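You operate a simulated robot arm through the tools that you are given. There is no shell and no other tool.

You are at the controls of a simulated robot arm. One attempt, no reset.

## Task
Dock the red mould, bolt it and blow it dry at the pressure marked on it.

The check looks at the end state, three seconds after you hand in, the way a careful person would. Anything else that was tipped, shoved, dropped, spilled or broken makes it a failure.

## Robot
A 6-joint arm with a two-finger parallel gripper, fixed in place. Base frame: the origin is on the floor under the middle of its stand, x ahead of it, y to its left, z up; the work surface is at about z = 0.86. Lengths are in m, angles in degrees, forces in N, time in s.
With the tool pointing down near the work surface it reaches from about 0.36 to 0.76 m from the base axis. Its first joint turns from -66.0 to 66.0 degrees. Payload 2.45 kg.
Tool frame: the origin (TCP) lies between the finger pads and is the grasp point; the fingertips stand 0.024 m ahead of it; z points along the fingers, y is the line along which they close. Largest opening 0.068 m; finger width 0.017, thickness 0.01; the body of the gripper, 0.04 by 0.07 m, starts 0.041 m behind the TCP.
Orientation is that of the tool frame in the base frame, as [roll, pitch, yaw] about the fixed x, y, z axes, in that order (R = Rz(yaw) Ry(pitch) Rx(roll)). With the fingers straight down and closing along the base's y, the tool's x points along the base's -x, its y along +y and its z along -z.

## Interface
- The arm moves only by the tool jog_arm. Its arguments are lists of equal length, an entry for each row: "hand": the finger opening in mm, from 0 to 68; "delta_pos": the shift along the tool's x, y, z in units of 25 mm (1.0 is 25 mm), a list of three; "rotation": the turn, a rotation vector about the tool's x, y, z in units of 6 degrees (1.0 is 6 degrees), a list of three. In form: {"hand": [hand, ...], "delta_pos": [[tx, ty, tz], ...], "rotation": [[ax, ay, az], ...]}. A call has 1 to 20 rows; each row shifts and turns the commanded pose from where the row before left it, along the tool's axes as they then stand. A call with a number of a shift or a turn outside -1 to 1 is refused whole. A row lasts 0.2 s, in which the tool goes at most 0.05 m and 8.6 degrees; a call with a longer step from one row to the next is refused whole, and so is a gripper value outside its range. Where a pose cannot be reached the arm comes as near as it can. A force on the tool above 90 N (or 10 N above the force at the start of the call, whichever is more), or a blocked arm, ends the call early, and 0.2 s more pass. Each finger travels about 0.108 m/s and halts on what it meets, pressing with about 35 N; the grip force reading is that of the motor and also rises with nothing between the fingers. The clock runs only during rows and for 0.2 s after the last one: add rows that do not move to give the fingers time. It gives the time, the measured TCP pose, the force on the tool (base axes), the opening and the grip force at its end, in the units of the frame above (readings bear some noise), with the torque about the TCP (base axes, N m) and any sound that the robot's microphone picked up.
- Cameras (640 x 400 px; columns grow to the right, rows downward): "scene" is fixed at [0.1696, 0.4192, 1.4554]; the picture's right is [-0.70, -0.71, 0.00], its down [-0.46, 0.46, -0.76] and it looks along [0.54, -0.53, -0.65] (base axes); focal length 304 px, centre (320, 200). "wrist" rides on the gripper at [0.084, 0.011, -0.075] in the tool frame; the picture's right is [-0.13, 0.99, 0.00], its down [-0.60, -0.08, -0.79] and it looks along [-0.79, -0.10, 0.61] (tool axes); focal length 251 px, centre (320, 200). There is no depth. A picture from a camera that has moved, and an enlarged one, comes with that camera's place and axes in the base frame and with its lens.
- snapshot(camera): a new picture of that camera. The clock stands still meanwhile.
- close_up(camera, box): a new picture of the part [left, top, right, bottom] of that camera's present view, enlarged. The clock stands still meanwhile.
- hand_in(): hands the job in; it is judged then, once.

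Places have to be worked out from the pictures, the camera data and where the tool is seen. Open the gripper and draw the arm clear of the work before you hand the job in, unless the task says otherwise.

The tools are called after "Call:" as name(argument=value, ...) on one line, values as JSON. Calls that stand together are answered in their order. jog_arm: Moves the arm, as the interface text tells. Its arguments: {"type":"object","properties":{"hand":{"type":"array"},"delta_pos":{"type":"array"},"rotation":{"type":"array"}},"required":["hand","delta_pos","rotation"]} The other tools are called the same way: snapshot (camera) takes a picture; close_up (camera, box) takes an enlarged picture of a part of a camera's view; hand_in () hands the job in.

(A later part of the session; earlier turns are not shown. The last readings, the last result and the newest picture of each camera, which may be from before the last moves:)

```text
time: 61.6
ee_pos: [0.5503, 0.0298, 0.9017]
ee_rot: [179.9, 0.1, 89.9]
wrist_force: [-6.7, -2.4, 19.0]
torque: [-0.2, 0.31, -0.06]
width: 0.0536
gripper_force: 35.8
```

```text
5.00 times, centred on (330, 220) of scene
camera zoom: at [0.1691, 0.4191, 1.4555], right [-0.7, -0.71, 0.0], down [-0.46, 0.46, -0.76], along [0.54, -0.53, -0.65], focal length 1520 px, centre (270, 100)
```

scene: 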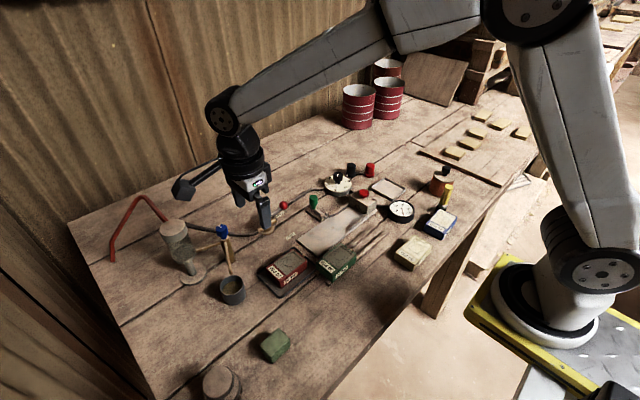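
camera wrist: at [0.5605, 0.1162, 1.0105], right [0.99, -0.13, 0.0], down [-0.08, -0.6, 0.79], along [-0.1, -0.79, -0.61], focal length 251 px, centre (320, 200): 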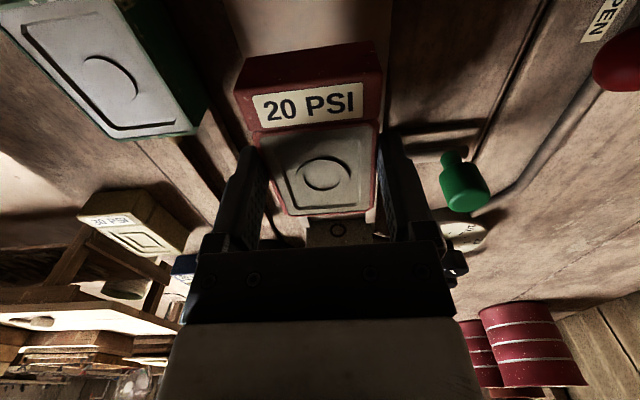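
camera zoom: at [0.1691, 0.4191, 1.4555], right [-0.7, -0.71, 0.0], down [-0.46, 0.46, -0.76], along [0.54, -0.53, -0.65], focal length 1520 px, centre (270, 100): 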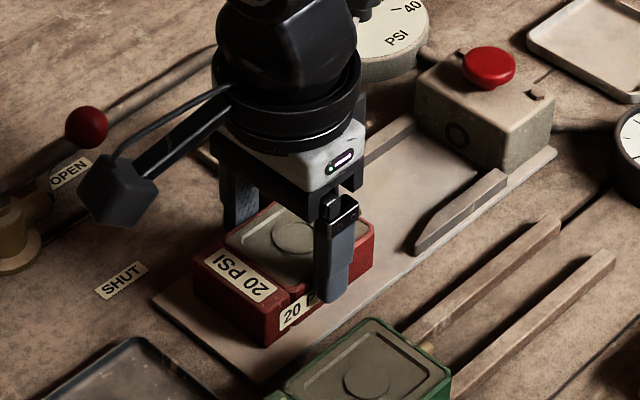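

The mould is down on the plate (contact felt at z≈0.902). I release it, rise, and close the fingers to use them as a pusher behind the mould.

Call:
jog_arm(hand=[50, 58, 66, 66, 66, 66, 66, 40, 10, 0, 0], delta_pos=[[0, 0, 0], [0, 0, 0], [0, 0, 0], [0, 0, 0], [0, 0, -0.9], [0, 0, -0.9], [0.9, 0, -0.3], [0.9, 0, 0], [0.9, 0, 0], [0.2, 0, 0], [0, 0, 0]], rotation=[[0, 0, 0], [0, 0, 0], [0, 0, 0], [0, 0, 0], [0, 0, 0], [0, 0, 0], [0, 0, 0], [0, 0, 0], [0, 0, 0], [0, 0, 0], [0, 0, 0]])

Call:
snapshot(camera="wrist")

Call:
close_up(camera="scene", box=[250, 160, 410, 280])

```text
time: 64.0
ee_pos: [0.5501, 0.1047, 0.9531]
ee_rot: [-180.0, 0.1, 90.0]
wrist_force: [0.5, 0.5, 0.2]
torque: [-0.01, 0.03, 0.01]
width: 0.0
gripper_force: 23.9
```

```text
taken
camera wrist: at [0.5609, 0.1875, 1.029], right [0.99, -0.13, 0.0], down [-0.08, -0.6, 0.79], along [-0.1, -0.79, -0.61], focal length 251 px, centre (320, 200)
```

wrist: 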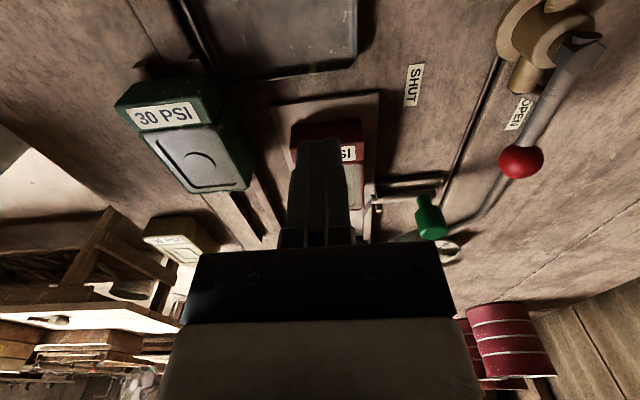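

```text
3.33 times, centred on (330, 220) of scene
camera zoom: at [0.1696, 0.4192, 1.4554], right [-0.7, -0.71, 0.0], down [-0.46, 0.46, -0.76], along [0.54, -0.53, -0.65], focal length 1014 px, centre (287, 133)
```

zoom: 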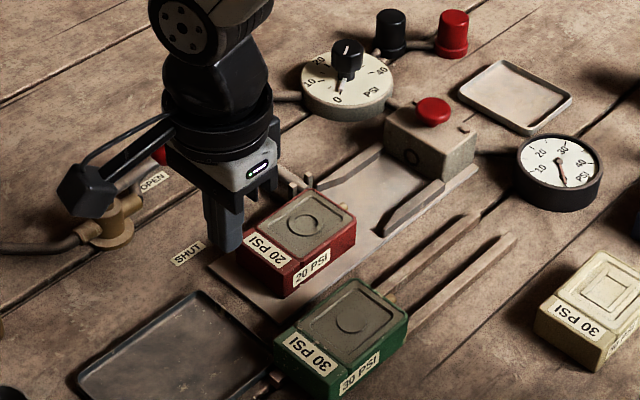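

The mould sits square on the plate at the guide mouth. I lower the closed fingers behind its rear face and push it slowly along −y partway.

Call:
jog_arm(hand=[0, 0, 0, 0, 0, 0, 0, 0, 0, 0, 0], delta_pos=[[0, 0, 0.747], [0, 0, 0.747], [0, 0, 0.747], [-0.5, 0, 0], [-0.4, 0, 0], [-0.4, 0, 0], [-0.4, 0, 0], [-0.4, 0, 0], [-0.4, 0, 0], [-0.4, 0, 0], [0, 0, 0]], rotation=[[0, 0, 0], [0, 0, 0], [0, 0, 0], [0, 0, 0], [0, 0, 0], [0, 0, 0], [0, 0, 0], [0, 0, 0], [0, 0, 0], [0, 0, 0], [0, 0, 0]])

Call:
snapshot(camera="wrist")

Call:
close_up(camera="scene", box=[270, 150, 410, 255])

```text
time: 66.4
ee_pos: [0.5494, 0.0304, 0.8964]
ee_rot: [-180.0, 0.0, 90.0]
wrist_force: [-0.4, 0.0, 0.4]
torque: [0.03, 0.04, -0.02]
width: 0.0
gripper_force: 23.8
```

```text
taken
camera wrist: at [0.5613, 0.1141, 0.972], right [0.99, -0.13, 0.0], down [-0.08, -0.6, 0.79], along [-0.1, -0.79, -0.61], focal length 251 px, centre (320, 200)
```

wrist: 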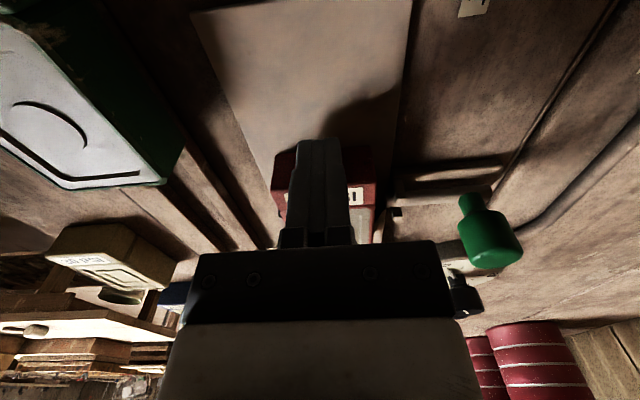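

```text
3.81 times, centred on (340, 202) of scene
camera zoom: at [0.1696, 0.4192, 1.4554], right [-0.7, -0.71, 0.0], down [-0.46, 0.46, -0.76], along [0.54, -0.54, -0.65], focal length 1158 px, centre (244, 190)
```

zoom: 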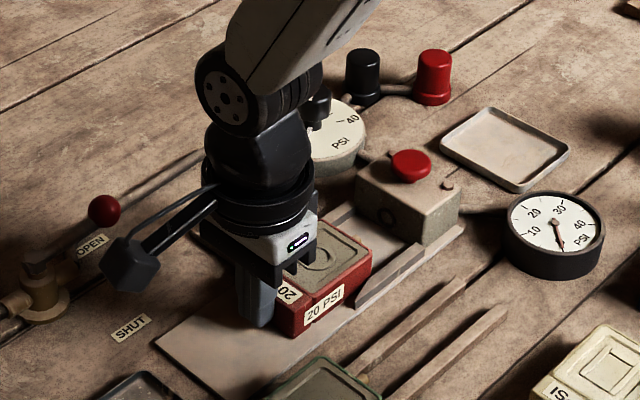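

The mould is entering the guides straight, with no jam. I keep pushing in smaller steps and watch the force.

Call:
jog_arm(hand=[0, 0, 0, 0, 0], delta_pos=[[-0.25, 0, 0], [-0.25, 0, 0], [-0.25, 0, 0], [-0.25, 0, 0], [-0.25, 0, 0]], rotation=[[0, 0, 0], [0, 0, 0], [0, 0, 0], [0, 0, 0], [0, 0, 0]])

Call:
close_up(camera="scene", box=[290, 160, 390, 240])

Call:
snapshot(camera="wrist")

```text
time: 67.6
ee_pos: [0.5485, -0.0001, 0.8981]
ee_rot: [179.9, -0.1, 90.0]
wrist_force: [-0.7, 0.9, -0.7]
torque: [-0.02, -0.02, 0.01]
width: 0.0
gripper_force: 23.9
```

```text
5.00 times, centred on (340, 200) of scene
camera zoom: at [0.1696, 0.4192, 1.4554], right [-0.7, -0.71, 0.0], down [-0.46, 0.46, -0.76], along [0.54, -0.53, -0.65], focal length 1520 px, centre (220, 200)
```

zoom: 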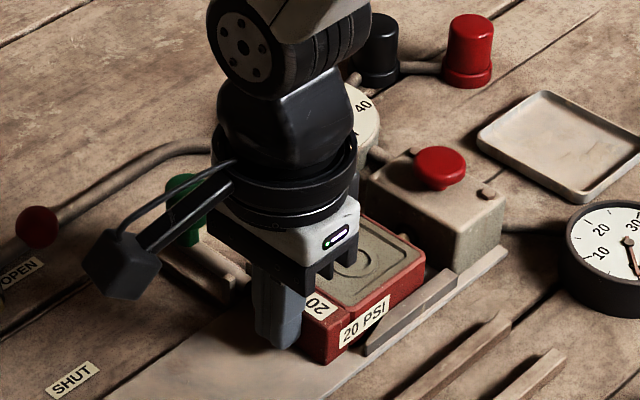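

```text
taken
camera wrist: at [0.5605, 0.0839, 0.9729], right [0.99, -0.13, 0.0], down [-0.08, -0.6, 0.79], along [-0.1, -0.79, -0.61], focal length 251 px, centre (320, 200)
```

wrist: 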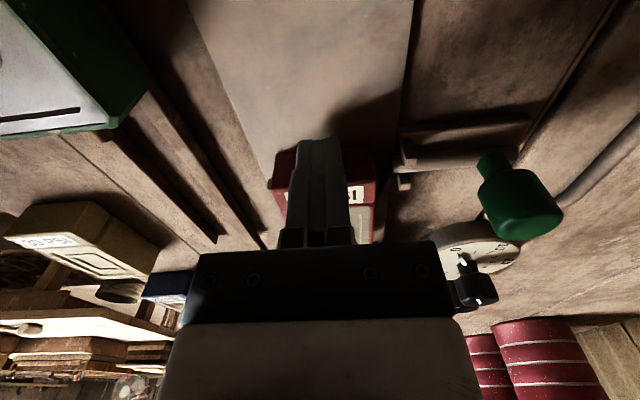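

Call:
jog_arm(hand=[0, 0, 0, 0, 0], delta_pos=[[-0.12, 0, 0], [-0.12, 0, 0], [-0.12, 0, 0], [-0.08, 0, 0], [0, 0, 0]], rotation=[[0, 0, 0], [0, 0, 0], [0, 0, 0], [0, 0, 0], [0, 0, 0]])

Call:
close_up(camera="scene", box=[310, 160, 390, 220])

```text
time: 68.8
ee_pos: [0.5487, -0.0119, 0.8974]
ee_rot: [-179.9, 0.1, 90.0]
wrist_force: [0.5, 0.3, 0.5]
torque: [0.03, 0.01, -0.04]
width: 0.0001
gripper_force: 23.6
```

```text
6.67 times, centred on (350, 190) of scene
camera zoom: at [0.1696, 0.4192, 1.4554], right [-0.7, -0.71, 0.0], down [-0.46, 0.46, -0.76], along [0.54, -0.54, -0.65], focal length 2027 px, centre (120, 267)
```

zoom: 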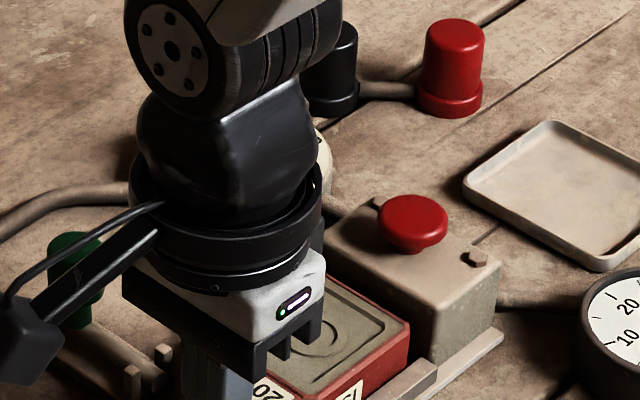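

Call:
jog_arm(hand=[0, 0, 0, 0], delta_pos=[[-0.06, 0, 0], [-0.06, 0, 0], [-0.04, 0, 0], [0, 0, 0]], rotation=[[0, 0, 0], [0, 0, 0], [0, 0, 0], [0, 0, 0]])

Call:
close_up(camera="scene", box=[310, 160, 390, 220])

```text
time: 69.8
ee_pos: [0.5488, -0.0143, 0.8954]
ee_rot: [180.0, 0.0, 90.0]
wrist_force: [0.1, 0.6, 0.2]
torque: [0.04, 0.01, 0.0]
width: 0.0
gripper_force: 23.3
```

```text
6.67 times, centred on (350, 190) of scene
camera zoom: at [0.1696, 0.4192, 1.4554], right [-0.7, -0.71, 0.0], down [-0.46, 0.46, -0.76], along [0.54, -0.54, -0.65], focal length 2027 px, centre (120, 267)
```

zoom: 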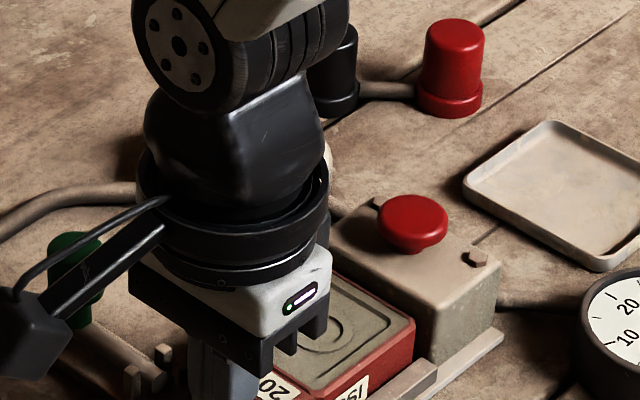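

Call:
jog_arm(hand=[0, 0, 0, 0], delta_pos=[[-0.05, 0, 0], [-0.05, 0, 0], [-0.04, 0, 0], [0, 0, 0]], rotation=[[0, 0, 0], [0, 0, 0], [0, 0, 0], [0, 0, 0]])

Call:
close_up(camera="scene", box=[310, 160, 390, 220])

```text
time: 70.8
ee_pos: [0.5498, -0.0154, 0.8979]
ee_rot: [180.0, 0.0, 90.1]
wrist_force: [3.7, 36.6, -3.5]
torque: [0.46, 0.0, 0.02]
width: 0.0
gripper_force: 23.8
```

```text
6.67 times, centred on (350, 190) of scene
camera zoom: at [0.1697, 0.4201, 1.4551], right [-0.7, -0.71, 0.0], down [-0.46, 0.46, -0.76], along [0.54, -0.54, -0.65], focal length 2027 px, centre (120, 267)
```

zoom: 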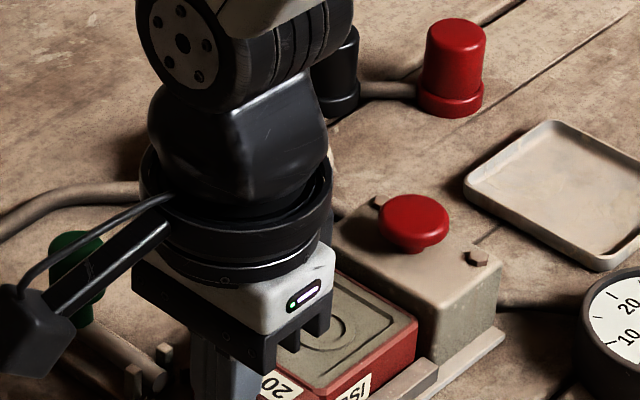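

Firm contact (≈37 N along y) with the rear face at y≈−0.024: the mould is seated against the dock block. I back off, rise, and look at the dock and the bolt.

Call:
jog_arm(hand=[0, 0, 0, 0, 20, 40, 40, 40], delta_pos=[[0.3, 0, 0], [0.3, 0, -0.2], [0, 0, -0.9], [0, 0, -0.9], [0, 0, -0.9], [0, 0, -0.9], [0.5, 0, -0.9], [0, 0, 0]], rotation=[[0, 0, 0], [0, 0, 0], [0, 0, 0], [0, 0, 0], [0, 0, 0], [0, 0, 0], [0, 0, 0], [0, 0, 0]])

Call:
snapshot(camera="wrist")

Call:
close_up(camera="scene", box=[290, 150, 410, 240])

```text
time: 72.6
ee_pos: [0.5486, 0.0077, 1.0137]
ee_rot: [-179.9, 0.0, 90.0]
wrist_force: [0.1, 0.4, 0.5]
torque: [0.02, 0.02, -0.01]
width: 0.0403
gripper_force: 0.1
```

```text
taken
camera wrist: at [0.561, 0.092, 1.0896], right [0.99, -0.13, 0.0], down [-0.08, -0.6, 0.79], along [-0.1, -0.79, -0.61], focal length 251 px, centre (320, 200)
```

wrist: 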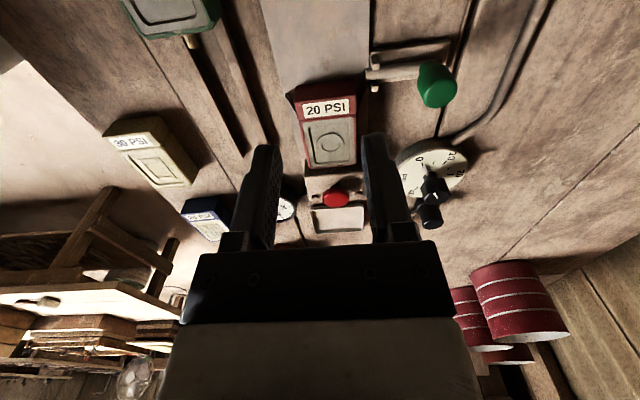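

```text
4.44 times, centred on (350, 195) of scene
camera zoom: at [0.1696, 0.4192, 1.4554], right [-0.7, -0.71, 0.0], down [-0.46, 0.46, -0.76], along [0.54, -0.53, -0.65], focal length 1352 px, centre (187, 222)
```

zoom: 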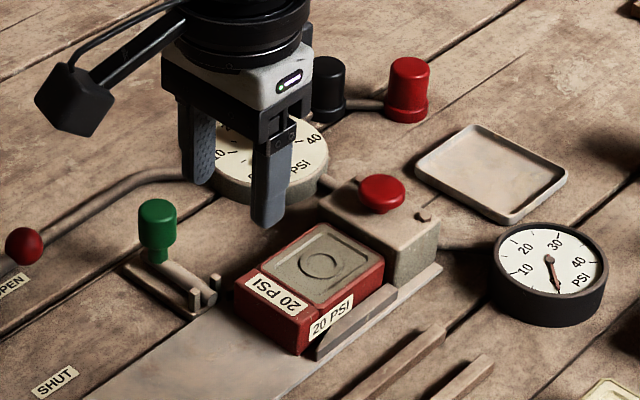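

The mould is docked squarely. I zoom on the bolt to plan sliding it across behind the mould.

Call:
close_up(camera="wrist", box=[340, 30, 480, 130])

Call:
close_up(camera="scene", box=[305, 190, 355, 230])

```text
4.00 times, centred on (410, 80) of wrist
camera zoom: at [0.561, 0.092, 1.0896], right [0.99, -0.13, 0.0], down [-0.08, -0.6, 0.79], along [-0.1, -0.79, -0.61], focal length 1006 px, centre (-40, 680)
```

zoom: 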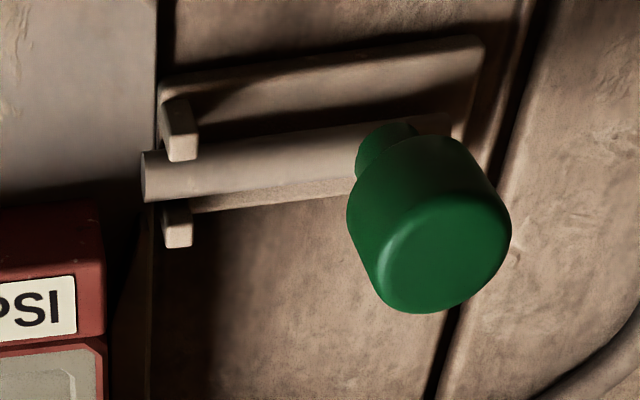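

```text
10.00 times, centred on (330, 210) of scene
camera zoom: at [0.1696, 0.4192, 1.4554], right [-0.7, -0.71, 0.0], down [-0.46, 0.46, -0.76], along [0.54, -0.53, -0.65], focal length 3041 px, centre (220, 100)
```

zoom: 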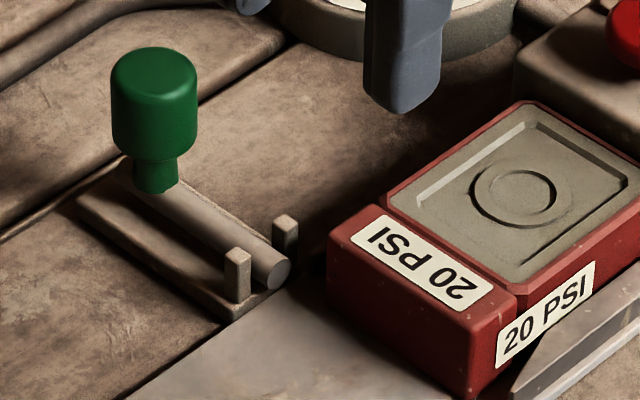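

Bolt knob cap is at about (0.633, −0.012), top z≈0.922, ~23 mm across; the rod will pass just behind the mould's rear face. I move over it and descend with a 44 mm opening.

Call:
jog_arm(hand=[44, 44, 44, 44, 44, 44, 44, 44], delta_pos=[[-0.197, 0.845, 0], [-0.197, 0.845, 0], [-0.197, 0.845, 0], [-0.197, 0.845, 0], [0, 0, 0.9], [0, 0, 0.9], [0, 0, 0.9], [0, 0, 0]], rotation=[[0, 0, 0], [0, 0, 0], [0, 0, 0], [0, 0, 0], [0, 0, 0], [0, 0, 0], [0, 0, 0], [0, 0, 0]])

Call:
snapshot(camera="wrist")

Call:
close_up(camera="scene", box=[270, 140, 390, 230])

```text
time: 74.4
ee_pos: [0.6349, -0.0099, 0.947]
ee_rot: [-180.0, 0.0, 90.1]
wrist_force: [-0.3, -1.1, 0.1]
torque: [-0.01, 0.0, 0.02]
width: 0.0441
gripper_force: 0.1
```

```text
taken
camera wrist: at [0.6454, 0.0735, 1.0217], right [0.99, -0.13, 0.0], down [-0.08, -0.6, 0.79], along [-0.1, -0.79, -0.61], focal length 251 px, centre (320, 200)
```

wrist: 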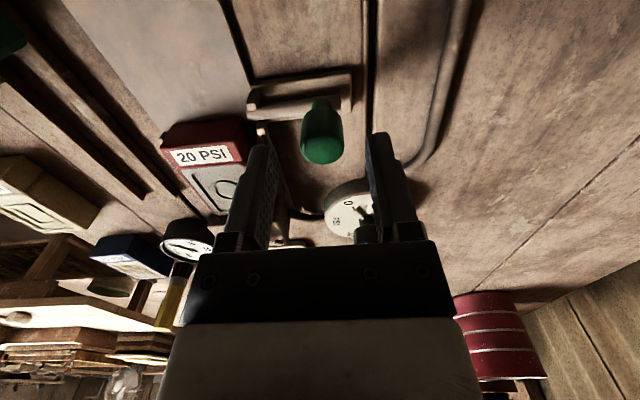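

```text
4.44 times, centred on (330, 185) of scene
camera zoom: at [0.1696, 0.4192, 1.4554], right [-0.7, -0.71, 0.0], down [-0.46, 0.46, -0.76], along [0.54, -0.53, -0.65], focal length 1352 px, centre (276, 267)
```

zoom: 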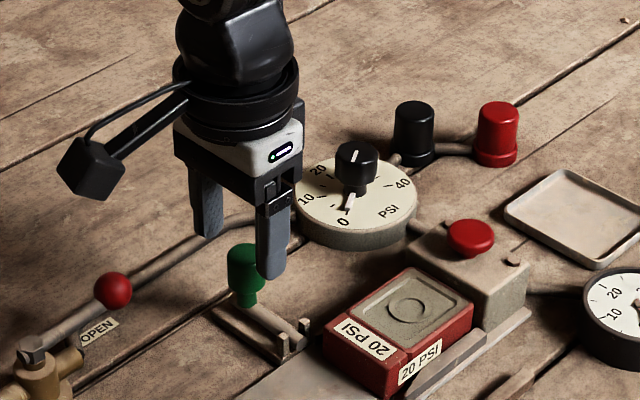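

The knob is between the fingers (≈(0.635, −0.013)). I trim y by −3 mm, descend 25 mm, and close on it.

Call:
jog_arm(hand=[44, 44, 36, 28, 20, 16, 16], delta_pos=[[-0.12, 0, 0.5], [0, 0, 0.5], [0, 0, 0], [0, 0, 0], [0, 0, 0], [0, 0, 0], [0, 0, 0]], rotation=[[0, 0, 0], [0, 0, 0], [0, 0, 0], [0, 0, 0], [0, 0, 0], [0, 0, 0], [0, 0, 0]])

Call:
snapshot(camera="wrist")

Call:
close_up(camera="scene", box=[290, 170, 390, 240])

```text
time: 76.0
ee_pos: [0.6345, -0.0108, 0.921]
ee_rot: [180.0, -0.1, 90.1]
wrist_force: [-0.6, 0.4, -2.8]
torque: [0.0, -0.39, 0.0]
width: 0.023
gripper_force: 39.5
```

```text
taken
camera wrist: at [0.6453, 0.0719, 0.9975], right [0.99, -0.13, 0.0], down [-0.08, -0.6, 0.79], along [-0.1, -0.79, -0.61], focal length 251 px, centre (320, 200)
```

wrist: 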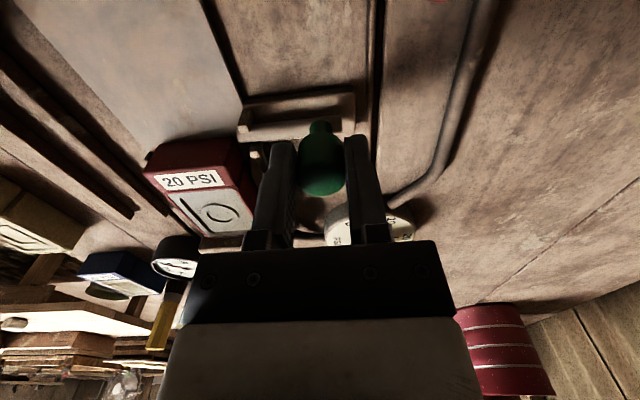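

```text
5.71 times, centred on (340, 205) of scene
camera zoom: at [0.1696, 0.4192, 1.4554], right [-0.7, -0.71, 0.0], down [-0.46, 0.46, -0.76], along [0.54, -0.53, -0.65], focal length 1738 px, centre (206, 171)
```

zoom: 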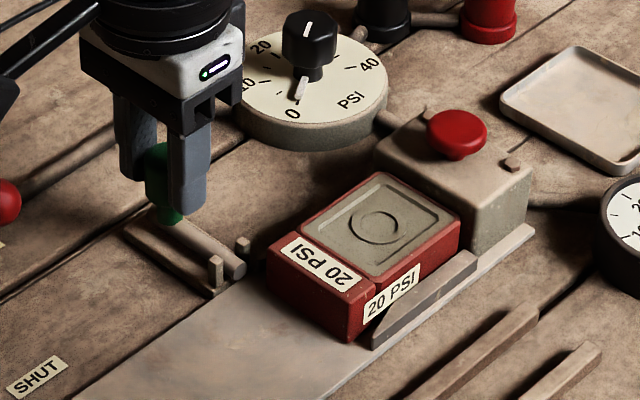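

The knob is gripped. I slide the bolt toward −x in small steps and watch the forces.

Call:
jog_arm(hand=[16, 16, 16, 16, 16], delta_pos=[[0, -0.15, 0], [0, -0.2, 0], [0, -0.2, 0], [0, -0.2, 0], [0, 0, 0]], rotation=[[0, 0, 0], [0, 0, 0], [0, 0, 0], [0, 0, 0], [0, 0, 0]])

Call:
close_up(camera="scene", box=[290, 170, 390, 240])

```text
time: 77.2
ee_pos: [0.6156, -0.0111, 0.9215]
ee_rot: [-180.0, 0.1, 90.0]
wrist_force: [0.6, 12.7, -5.3]
torque: [-0.03, -0.43, 0.05]
width: 0.0231
gripper_force: 39.0
```

```text
5.71 times, centred on (340, 205) of scene
camera zoom: at [0.1697, 0.4195, 1.4553], right [-0.7, -0.71, 0.0], down [-0.46, 0.46, -0.76], along [0.54, -0.54, -0.65], focal length 1738 px, centre (206, 171)
```

zoom: 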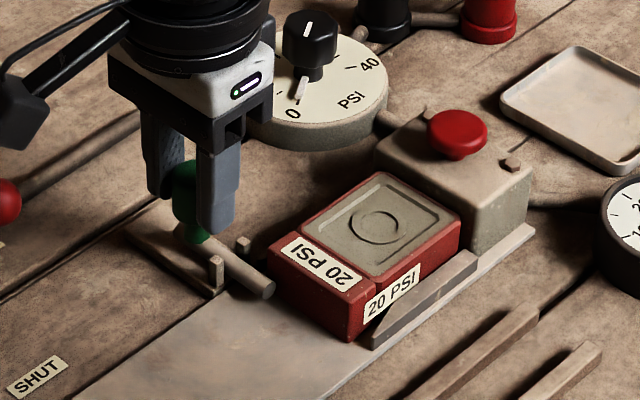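

The bolt slides across behind the mould. I continue with a small +y easing, watching for the end stop.

Call:
jog_arm(hand=[16, 16, 16, 16], delta_pos=[[0.03, -0.15, 0], [0, -0.15, 0], [0, -0.1, 0], [0, 0, 0]], rotation=[[0, 0, 0], [0, 0, 0], [0, 0, 0], [0, 0, 0]])

Call:
close_up(camera="scene", box=[290, 170, 390, 240])

```text
time: 78.2
ee_pos: [0.6054, -0.0114, 0.9222]
ee_rot: [-179.9, 0.0, 90.0]
wrist_force: [0.1, 3.8, -6.0]
torque: [0.13, -0.41, -0.07]
width: 0.0231
gripper_force: 39.7
```

```text
5.71 times, centred on (340, 205) of scene
camera zoom: at [0.1697, 0.4192, 1.4554], right [-0.7, -0.71, 0.0], down [-0.46, 0.46, -0.76], along [0.54, -0.54, -0.65], focal length 1738 px, centre (206, 171)
```

zoom: 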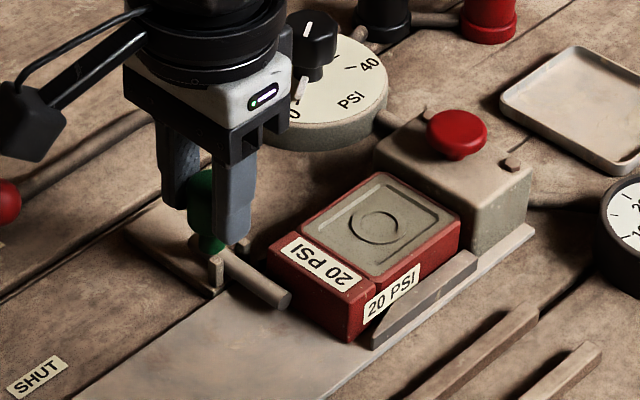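

Call:
jog_arm(hand=[16, 16, 16, 16, 16], delta_pos=[[0.01, -0.1, 0], [0, -0.1, 0], [0, -0.06, 0], [0, -0.06, 0], [0, 0, 0]], rotation=[[0, 0, 0], [0, 0, 0], [0, 0, 0], [0, 0, 0], [0, 0, 0]])

Call:
close_up(camera="scene", box=[290, 170, 390, 240])

```text
time: 79.4
ee_pos: [0.597, -0.0127, 0.9226]
ee_rot: [-180.0, 0.0, 90.0]
wrist_force: [-0.8, 0.9, -5.0]
torque: [-0.23, -0.42, -0.02]
width: 0.0232
gripper_force: 39.8
```

```text
5.71 times, centred on (340, 205) of scene
camera zoom: at [0.1697, 0.4192, 1.4554], right [-0.7, -0.71, 0.0], down [-0.46, 0.46, -0.76], along [0.54, -0.54, -0.65], focal length 1738 px, centre (206, 171)
```

zoom: 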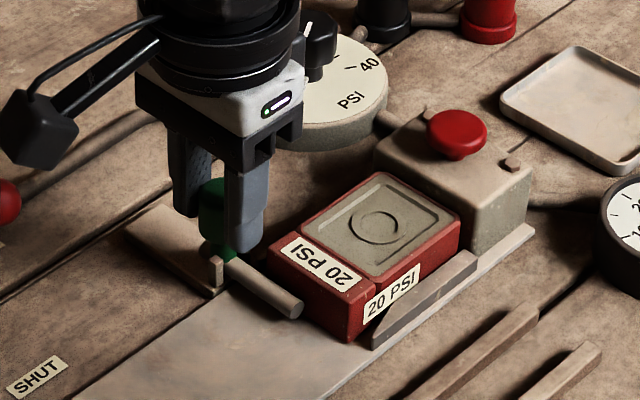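

Call:
jog_arm(hand=[16, 16, 16, 16, 16], delta_pos=[[0, -0.06, 0], [0, -0.06, 0], [0, -0.06, 0], [0, -0.06, 0], [0, 0, 0]], rotation=[[0, 0, 0], [0, 0, 0], [0, 0, 0], [0, 0, 0], [0, 0, 0]])

Call:
close_up(camera="scene", box=[290, 170, 390, 240])

Call:
snapshot(camera="wrist")

```text
time: 80.6
ee_pos: [0.5948, -0.0119, 0.924]
ee_rot: [179.5, 0.0, 90.0]
wrist_force: [28.9, -3.2, -25.0]
torque: [0.08, 0.28, 0.11]
width: 0.023
gripper_force: 39.7
```

```text
5.71 times, centred on (340, 205) of scene
camera zoom: at [0.1709, 0.4191, 1.4553], right [-0.7, -0.71, 0.0], down [-0.46, 0.46, -0.76], along [0.54, -0.53, -0.65], focal length 1738 px, centre (206, 171)
```

zoom: 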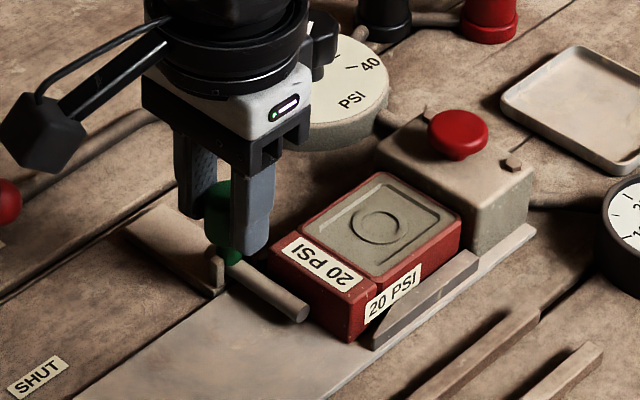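

```text
taken
camera wrist: at [0.6045, 0.0719, 0.9982], right [0.99, -0.13, 0.01], down [-0.08, -0.6, 0.79], along [-0.1, -0.79, -0.61], focal length 251 px, centre (320, 200)
```

wrist: 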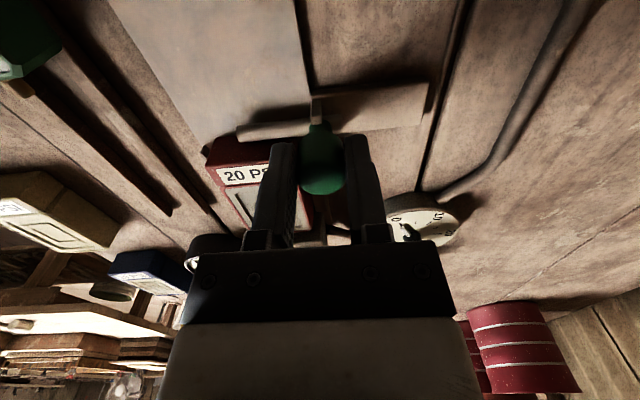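

The bolt hit its end stop (29 N along x) with the rod now well behind the mould. I relax the push, open, and rise straight up.

Call:
jog_arm(hand=[16, 26, 38, 38, 38, 38, 38, 38, 38], delta_pos=[[0, 0.1, 0], [0, 0, 0], [0, 0, 0], [0, 0, 0], [0, 0, -0.6], [0, 0, -1], [0, 0, -1], [0, 0, -1], [0, 0, -1]], rotation=[[0, 0, 0], [0, 0, 0], [0, 0, 0], [0, 0, 0], [0, 0, 0], [0, 0, 0], [0, 0, 0], [0, 0, 0], [0, 0, 0]])

Call:
snapshot(camera="wrist")

Call:
close_up(camera="scene", box=[300, 150, 400, 230])

```text
time: 82.6
ee_pos: [0.5923, -0.01, 1.0378]
ee_rot: [180.0, 0.0, 90.0]
wrist_force: [-0.3, -0.7, -0.7]
torque: [0.0, 0.02, 0.0]
width: 0.0381
gripper_force: 0.1
```

```text
taken
camera wrist: at [0.603, 0.0732, 1.1129], right [0.99, -0.13, 0.0], down [-0.08, -0.6, 0.79], along [-0.1, -0.79, -0.61], focal length 251 px, centre (320, 200)
```

wrist: 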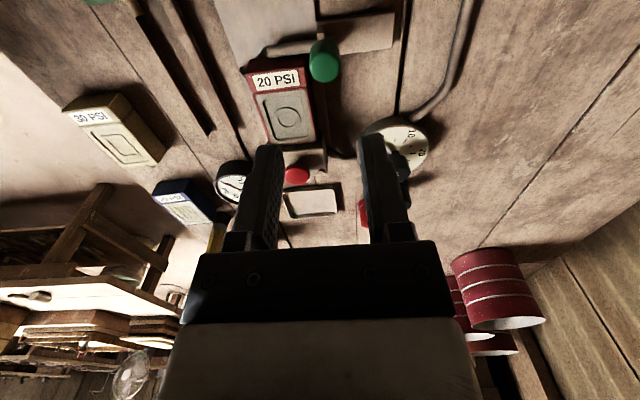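

```text
5.00 times, centred on (350, 190) of scene
camera zoom: at [0.1696, 0.4192, 1.4555], right [-0.7, -0.71, 0.0], down [-0.46, 0.46, -0.76], along [0.54, -0.53, -0.65], focal length 1520 px, centre (170, 250)
```

zoom: 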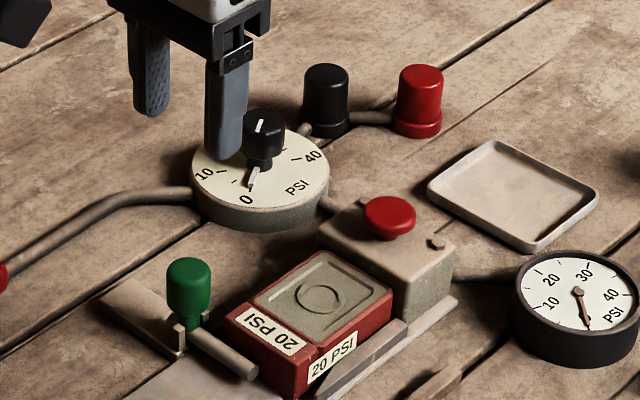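

The bolt is fully across and the mould still seated. Next the regulator: I rotate back to yaw 180° and position the camera for a clear view of the dial.

Call:
jog_arm(hand=[68, 68, 68, 68, 68, 68, 68, 68, 68, 68, 68, 68, 68, 68, 68, 68, 68, 68, 68], delta_pos=[[-0.9, -0.27, -0.3], [-0.9, -0.27, -0.3], [-0.9, -0.27, -0.3], [-0.9, -0.27, 0], [0, 0, 0], [0, 0, 0], [0, 0, 0], [0, 0, 0], [0, 0, 0], [0, 0, 0], [0, 0, 0], [0, 0, 0], [0, 0, 0], [0, 0, 0], [0, 0, 0], [0, 0, 0], [0, 0, 0], [0, 0, 0], [0, 0, 0]], rotation=[[0, 0, 0], [0, 0, 0], [0, 0, 0], [0, 0, 0], [0, 0, -1], [0, 0, -1], [0, 0, -1], [0, 0, -1], [0, 0, -1], [0, 0, -1], [0, 0, -1], [0, 0, -1], [0, 0, -1], [0, 0, -1], [0, 0, -1], [0, 0, -1], [0, 0, -1], [0, 0, -1], [0, 0, -1]])

Call:
snapshot(camera="wrist")

Call:
snapshot(camera="scene")

```text
time: 86.6
ee_pos: [0.5674, -0.1025, 1.0605]
ee_rot: [-179.9, 0.0, -179.9]
wrist_force: [0.6, -0.6, 0.3]
torque: [0.02, -0.01, 0.02]
width: 0.0684
gripper_force: 0.0
```

```text
taken
camera wrist: at [0.4825, -0.0916, 1.1355], right [0.13, 0.99, 0.0], down [0.6, -0.08, 0.79], along [0.79, -0.1, -0.61], focal length 251 px, centre (320, 200)
```

wrist: 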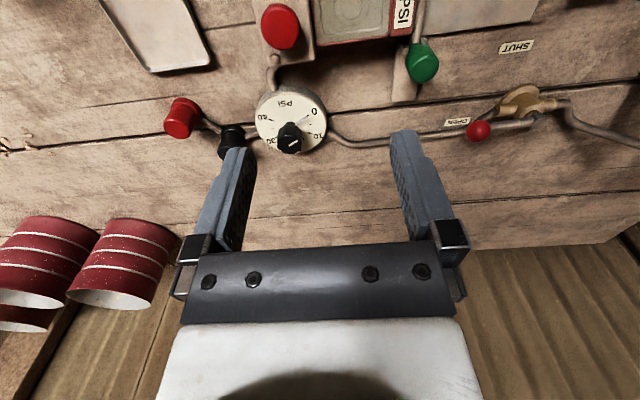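

```text
taken
```

scene: 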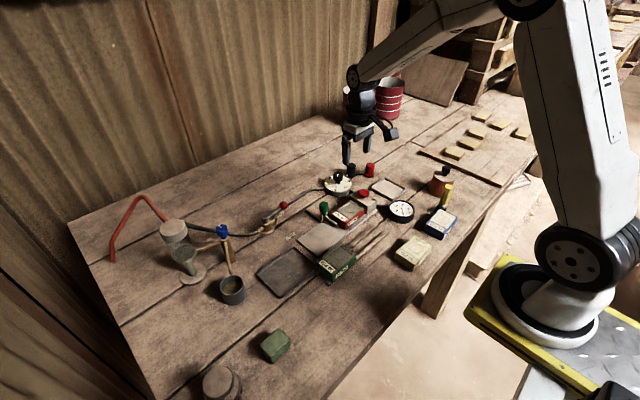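

Call:
close_up(camera="wrist", box=[235, 70, 345, 165])

Call:
close_up(camera="scene", box=[318, 160, 362, 200])

Call:
close_up(camera="scene", box=[380, 190, 424, 225])

```text
4.21 times, centred on (290, 118) of wrist
camera zoom: at [0.4825, -0.0916, 1.1355], right [0.13, 0.99, 0.0], down [0.6, -0.08, 0.79], along [0.79, -0.1, -0.61], focal length 1059 px, centre (446, 547)
```

zoom: 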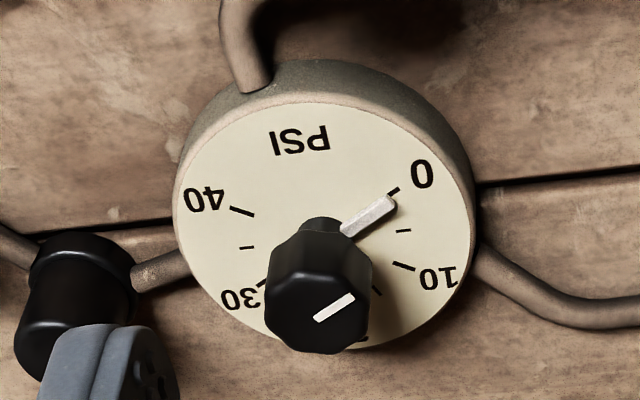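

```text
10.00 times, centred on (340, 180) of scene
camera zoom: at [0.1696, 0.4192, 1.4554], right [-0.7, -0.71, 0.0], down [-0.46, 0.46, -0.76], along [0.54, -0.53, -0.65], focal length 3041 px, centre (120, 400)
```

zoom: 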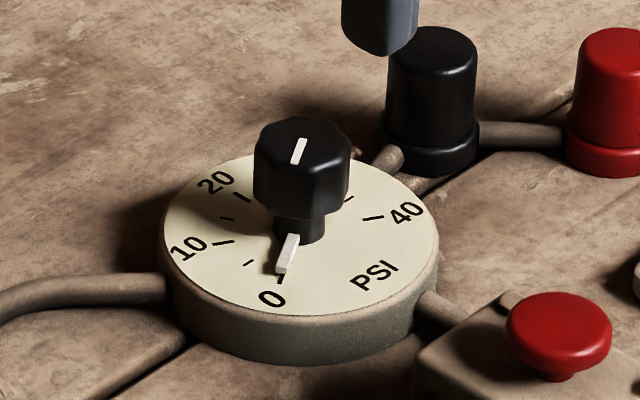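

```text
11.43 times, centred on (402, 208) of scene
camera zoom: at [0.1696, 0.4192, 1.4554], right [-0.7, -0.71, 0.0], down [-0.46, 0.46, -0.76], along [0.54, -0.53, -0.65], focal length 3475 px, centre (-617, 114)
```

zoom: 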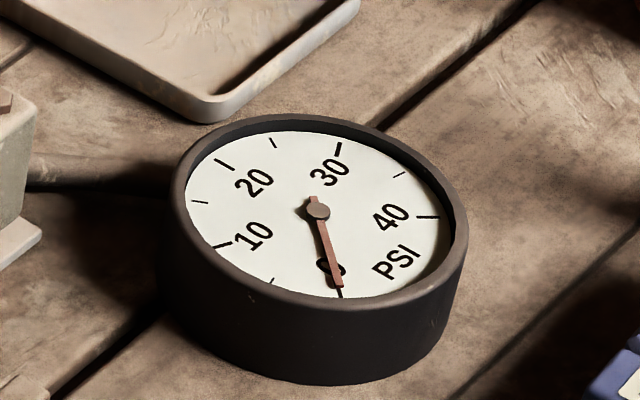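

Gauge and dial read 0; dial ticks are ~30° per 5 PSI, so 20 PSI is ~120° clockwise. Knob axis triangulates to ≈(0.661, −0.149), top z≈0.915. I zoom on the knob facets.

Call:
close_up(camera="wrist", box=[270, 110, 310, 150])

Call:
close_up(camera="scene", box=[328, 168, 348, 186])

```text
10.00 times, centred on (290, 130) of wrist
camera zoom: at [0.4825, -0.0916, 1.1355], right [0.13, 0.99, 0.0], down [0.6, -0.08, 0.79], along [0.79, -0.1, -0.61], focal length 2514 px, centre (620, 900)
```

zoom: 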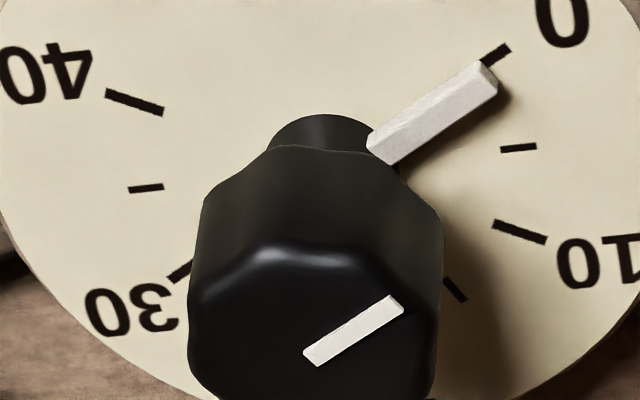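

```text
16.00 times, centred on (338, 177) of scene
camera zoom: at [0.1696, 0.4192, 1.4554], right [-0.7, -0.71, 0.0], down [-0.46, 0.46, -0.76], along [0.54, -0.53, -0.65], focal length 4866 px, centre (32, 568)
```

zoom: 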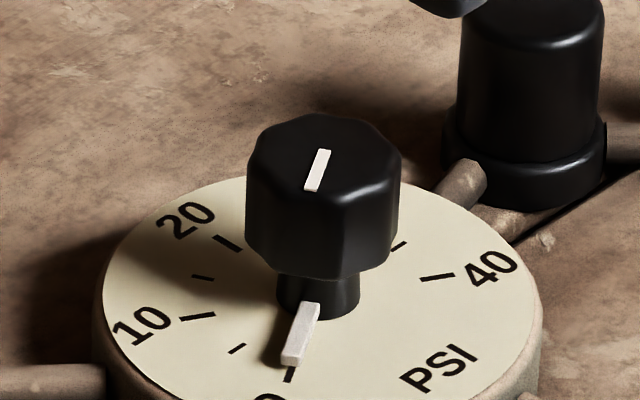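

The knob is octagonal with a flat behind its mark (~119°), so yaw 165° puts the pads on flats. I move over it and yaw, at a safe height.

Call:
jog_arm(hand=[48, 48, 48, 48, 48, 48, 48, 48, 48], delta_pos=[[-0.936, -0.465, 0], [-0.936, -0.465, 0], [-0.936, -0.465, 0], [-0.936, -0.465, 0], [0, 0, 0], [0, 0, 0.8], [0, 0, 0.8], [0, 0, 0.8], [0, 0, 0]], rotation=[[0, 0, 0], [0, 0, 0], [0, 0, 0], [0, 0, 0], [0, 0, 1], [0, 0, 1], [0, 0, 0.5], [0, 0, 0], [0, 0, 0]])

Call:
snapshot(camera="wrist")

Call:
close_up(camera="scene", box=[300, 120, 420, 210])

```text
time: 88.6
ee_pos: [0.6613, -0.1478, 0.9974]
ee_rot: [179.9, -0.1, 164.9]
wrist_force: [-1.0, -0.2, -0.1]
torque: [-0.01, 0.01, 0.01]
width: 0.0479
gripper_force: 0.0
```

```text
taken
camera wrist: at [0.5817, -0.1153, 1.0737], right [0.38, 0.92, 0.0], down [0.56, -0.23, 0.79], along [0.73, -0.3, -0.61], focal length 251 px, centre (320, 200)
```

wrist: 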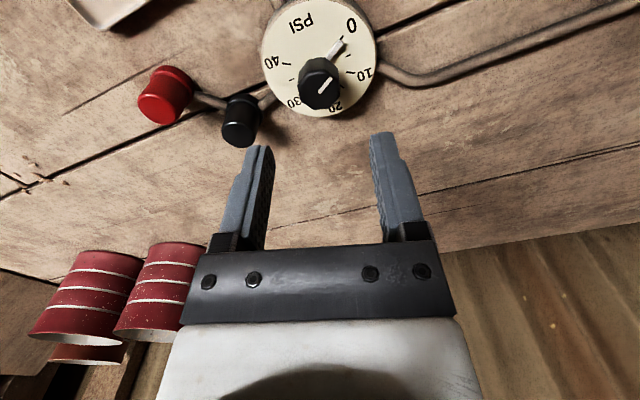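

```text
4.44 times, centred on (360, 165) of scene
camera zoom: at [0.1696, 0.4192, 1.4554], right [-0.7, -0.71, 0.0], down [-0.46, 0.46, -0.76], along [0.54, -0.53, -0.65], focal length 1352 px, centre (142, 356)
```

zoom: 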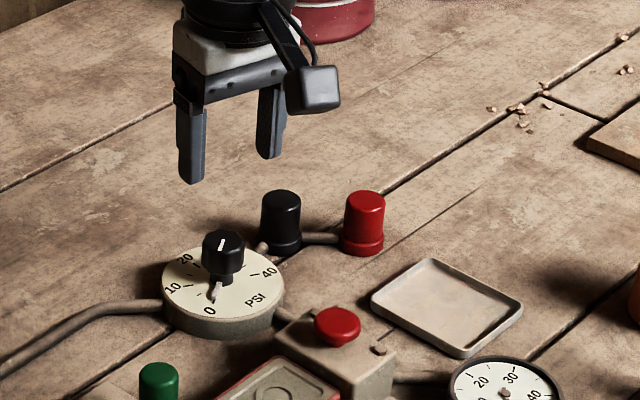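

The knob sits centred below (≈(0.661, −0.148)). I descend to TCP z≈0.919 around it.

Call:
jog_arm(hand=[48, 48, 48, 48, 48], delta_pos=[[0, 0, 0.78], [0, 0, 0.78], [0, 0, 0.78], [0, 0, 0.75], [0, 0, 0]], rotation=[[0, 0, 0], [0, 0, 0], [0, 0, 0], [0, 0, 0], [0, 0, 0]])

Call:
close_up(camera="wrist", box=[220, 80, 420, 230])

Call:
close_up(camera="scene", box=[310, 140, 390, 200])

```text
time: 89.8
ee_pos: [0.6609, -0.1468, 0.9229]
ee_rot: [180.0, 0.0, 165.1]
wrist_force: [-0.3, -0.3, -0.2]
torque: [0.01, 0.0, 0.02]
width: 0.0483
gripper_force: 0.1
```

```text
2.67 times, centred on (320, 155) of wrist
camera zoom: at [0.5822, -0.1154, 0.9978], right [0.38, 0.92, 0.0], down [0.56, -0.23, 0.79], along [0.73, -0.3, -0.61], focal length 670 px, centre (320, 320)
```

zoom: 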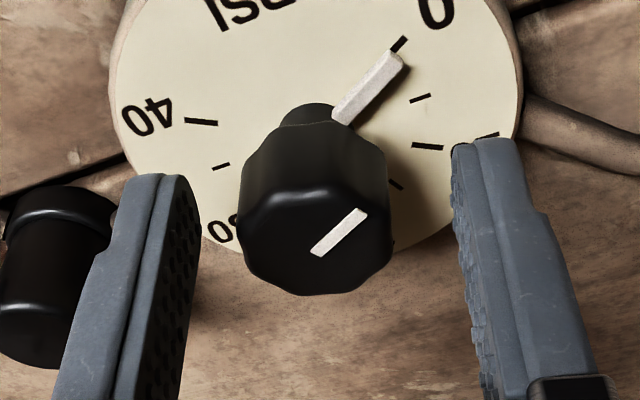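

```text
6.67 times, centred on (350, 170) of scene
camera zoom: at [0.1696, 0.4192, 1.4554], right [-0.7, -0.71, 0.0], down [-0.46, 0.46, -0.76], along [0.54, -0.53, -0.65], focal length 2027 px, centre (120, 400)
```

zoom: 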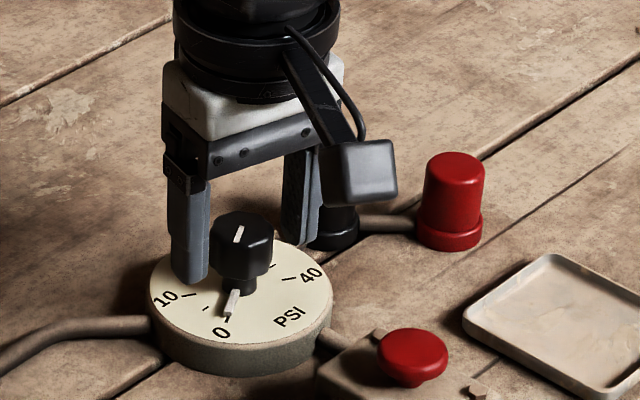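

Alignment is within ~1.5 mm; I trim tool-y by −1.4 mm, lower 3 mm, and close on the knob.

Call:
jog_arm(hand=[48, 40, 32, 26, 20, 18, 18], delta_pos=[[0, -0.056, 0.12], [0, 0, 0], [0, 0, 0], [0, 0, 0], [0, 0, 0], [0, 0, 0], [0, 0, 0]], rotation=[[0, 0, 0], [0, 0, 0], [0, 0, 0], [0, 0, 0], [0, 0, 0], [0, 0, 0], [0, 0, 0]])

Call:
close_up(camera="wrist", box=[220, 80, 420, 230])

```text
time: 91.4
ee_pos: [0.6591, -0.1479, 0.9191]
ee_rot: [180.0, 0.0, 165.1]
wrist_force: [1.2, 0.5, -0.6]
torque: [-0.04, -0.18, 0.06]
width: 0.0289
gripper_force: 43.1
```

```text
2.67 times, centred on (320, 155) of wrist
camera zoom: at [0.582, -0.1168, 0.9945], right [0.38, 0.92, 0.0], down [0.56, -0.23, 0.79], along [0.73, -0.3, -0.61], focal length 670 px, centre (320, 320)
```

zoom: 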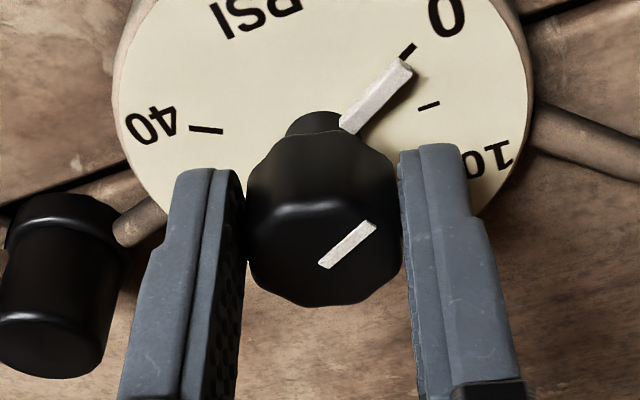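

Gripped cleanly at 28.9 mm. I turn clockwise 30° first and check torque, pointer and gauge.

Call:
jog_arm(hand=[18, 18, 18, 18, 18, 18], delta_pos=[[0, 0, 0], [0, 0, 0], [0, 0, 0], [0, 0, 0], [0, 0, 0], [0, 0, 0]], rotation=[[0, 0, 1], [0, 0, 1], [0, 0, 1], [0, 0, 1], [0, 0, 1], [0, 0, 0]])

Call:
close_up(camera="wrist", box=[220, 80, 420, 230])

Call:
close_up(camera="scene", box=[300, 150, 430, 240])

```text
time: 92.8
ee_pos: [0.6615, -0.1461, 0.9195]
ee_rot: [179.9, 0.0, 135.0]
wrist_force: [28.8, 21.2, -9.9]
torque: [0.4, 0.01, 0.16]
width: 0.0287
gripper_force: 42.7
```

```text
2.67 times, centred on (320, 155) of wrist
camera zoom: at [0.6094, -0.08, 0.9944], right [0.79, 0.61, 0.0], down [0.37, -0.48, 0.79], along [0.49, -0.63, -0.61], focal length 670 px, centre (320, 320)
```

zoom: 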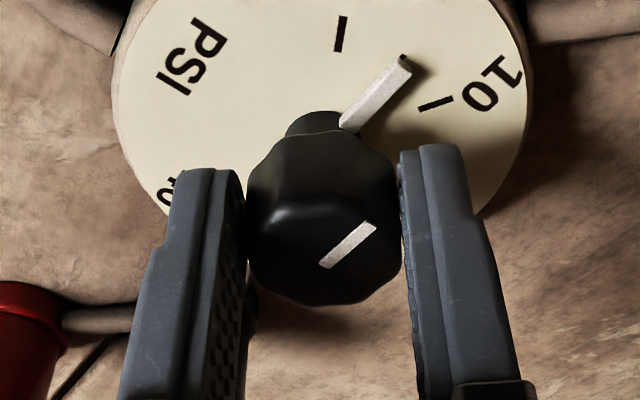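

```text
4.44 times, centred on (365, 195) of scene
camera zoom: at [0.1706, 0.4197, 1.4552], right [-0.7, -0.71, 0.0], down [-0.46, 0.46, -0.76], along [0.54, -0.54, -0.65], focal length 1352 px, centre (120, 222)
```

zoom: 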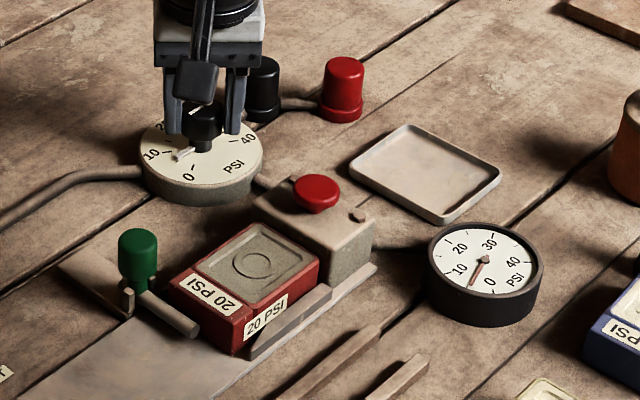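

At 30° the pointer and the gauge both show 5 PSI, so the gauge follows the regulator. I recentre a little (side load) and turn a further 72° to approach 17 PSI.

Call:
jog_arm(hand=[18, 18, 18, 18, 18, 18, 18], delta_pos=[[0, 0.1, 0], [0, 0, 0], [0, 0, 0], [0, 0, 0], [0, 0, 0], [0, 0, 0], [0, 0, 0]], rotation=[[0, 0, 0], [0, 0, 1], [0, 0, 1], [0, 0, 1], [0, 0, 1], [0, 0, 1], [0, 0, 0]])

Call:
close_up(camera="wrist", box=[220, 80, 420, 230])

Call:
close_up(camera="scene", box=[300, 150, 430, 240])

```text
time: 94.4
ee_pos: [0.6627, -0.1453, 0.9189]
ee_rot: [179.7, 0.1, 104.9]
wrist_force: [32.2, 19.0, -6.7]
torque: [0.45, 0.34, 0.15]
width: 0.0288
gripper_force: 43.1
```

```text
2.67 times, centred on (320, 155) of wrist
camera zoom: at [0.652, -0.0618, 0.9945], right [0.99, 0.13, 0.01], down [0.08, -0.6, 0.79], along [0.11, -0.79, -0.61], focal length 670 px, centre (320, 320)
```

zoom: 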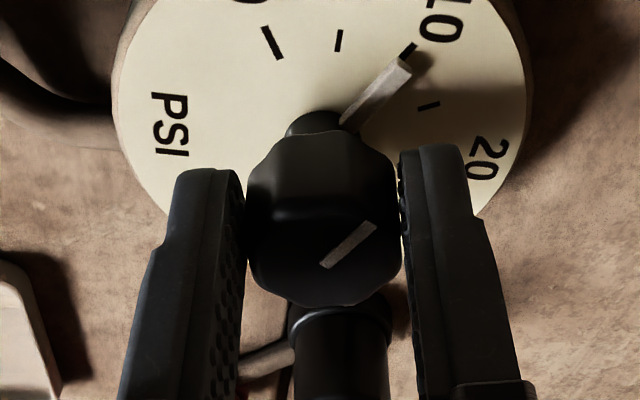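

```text
4.44 times, centred on (365, 195) of scene
camera zoom: at [0.1706, 0.4196, 1.4552], right [-0.7, -0.71, 0.0], down [-0.46, 0.46, -0.76], along [0.54, -0.54, -0.65], focal length 1352 px, centre (120, 222)
```

zoom: 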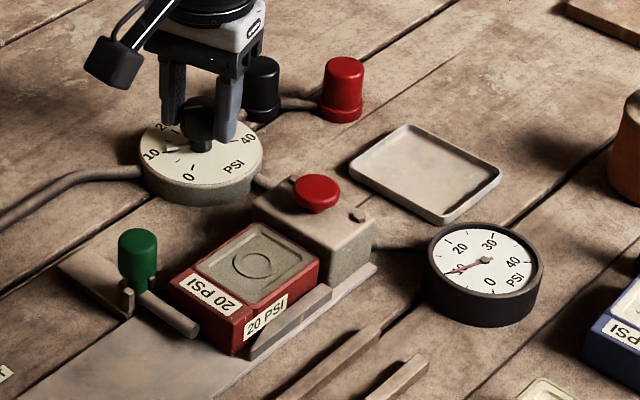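

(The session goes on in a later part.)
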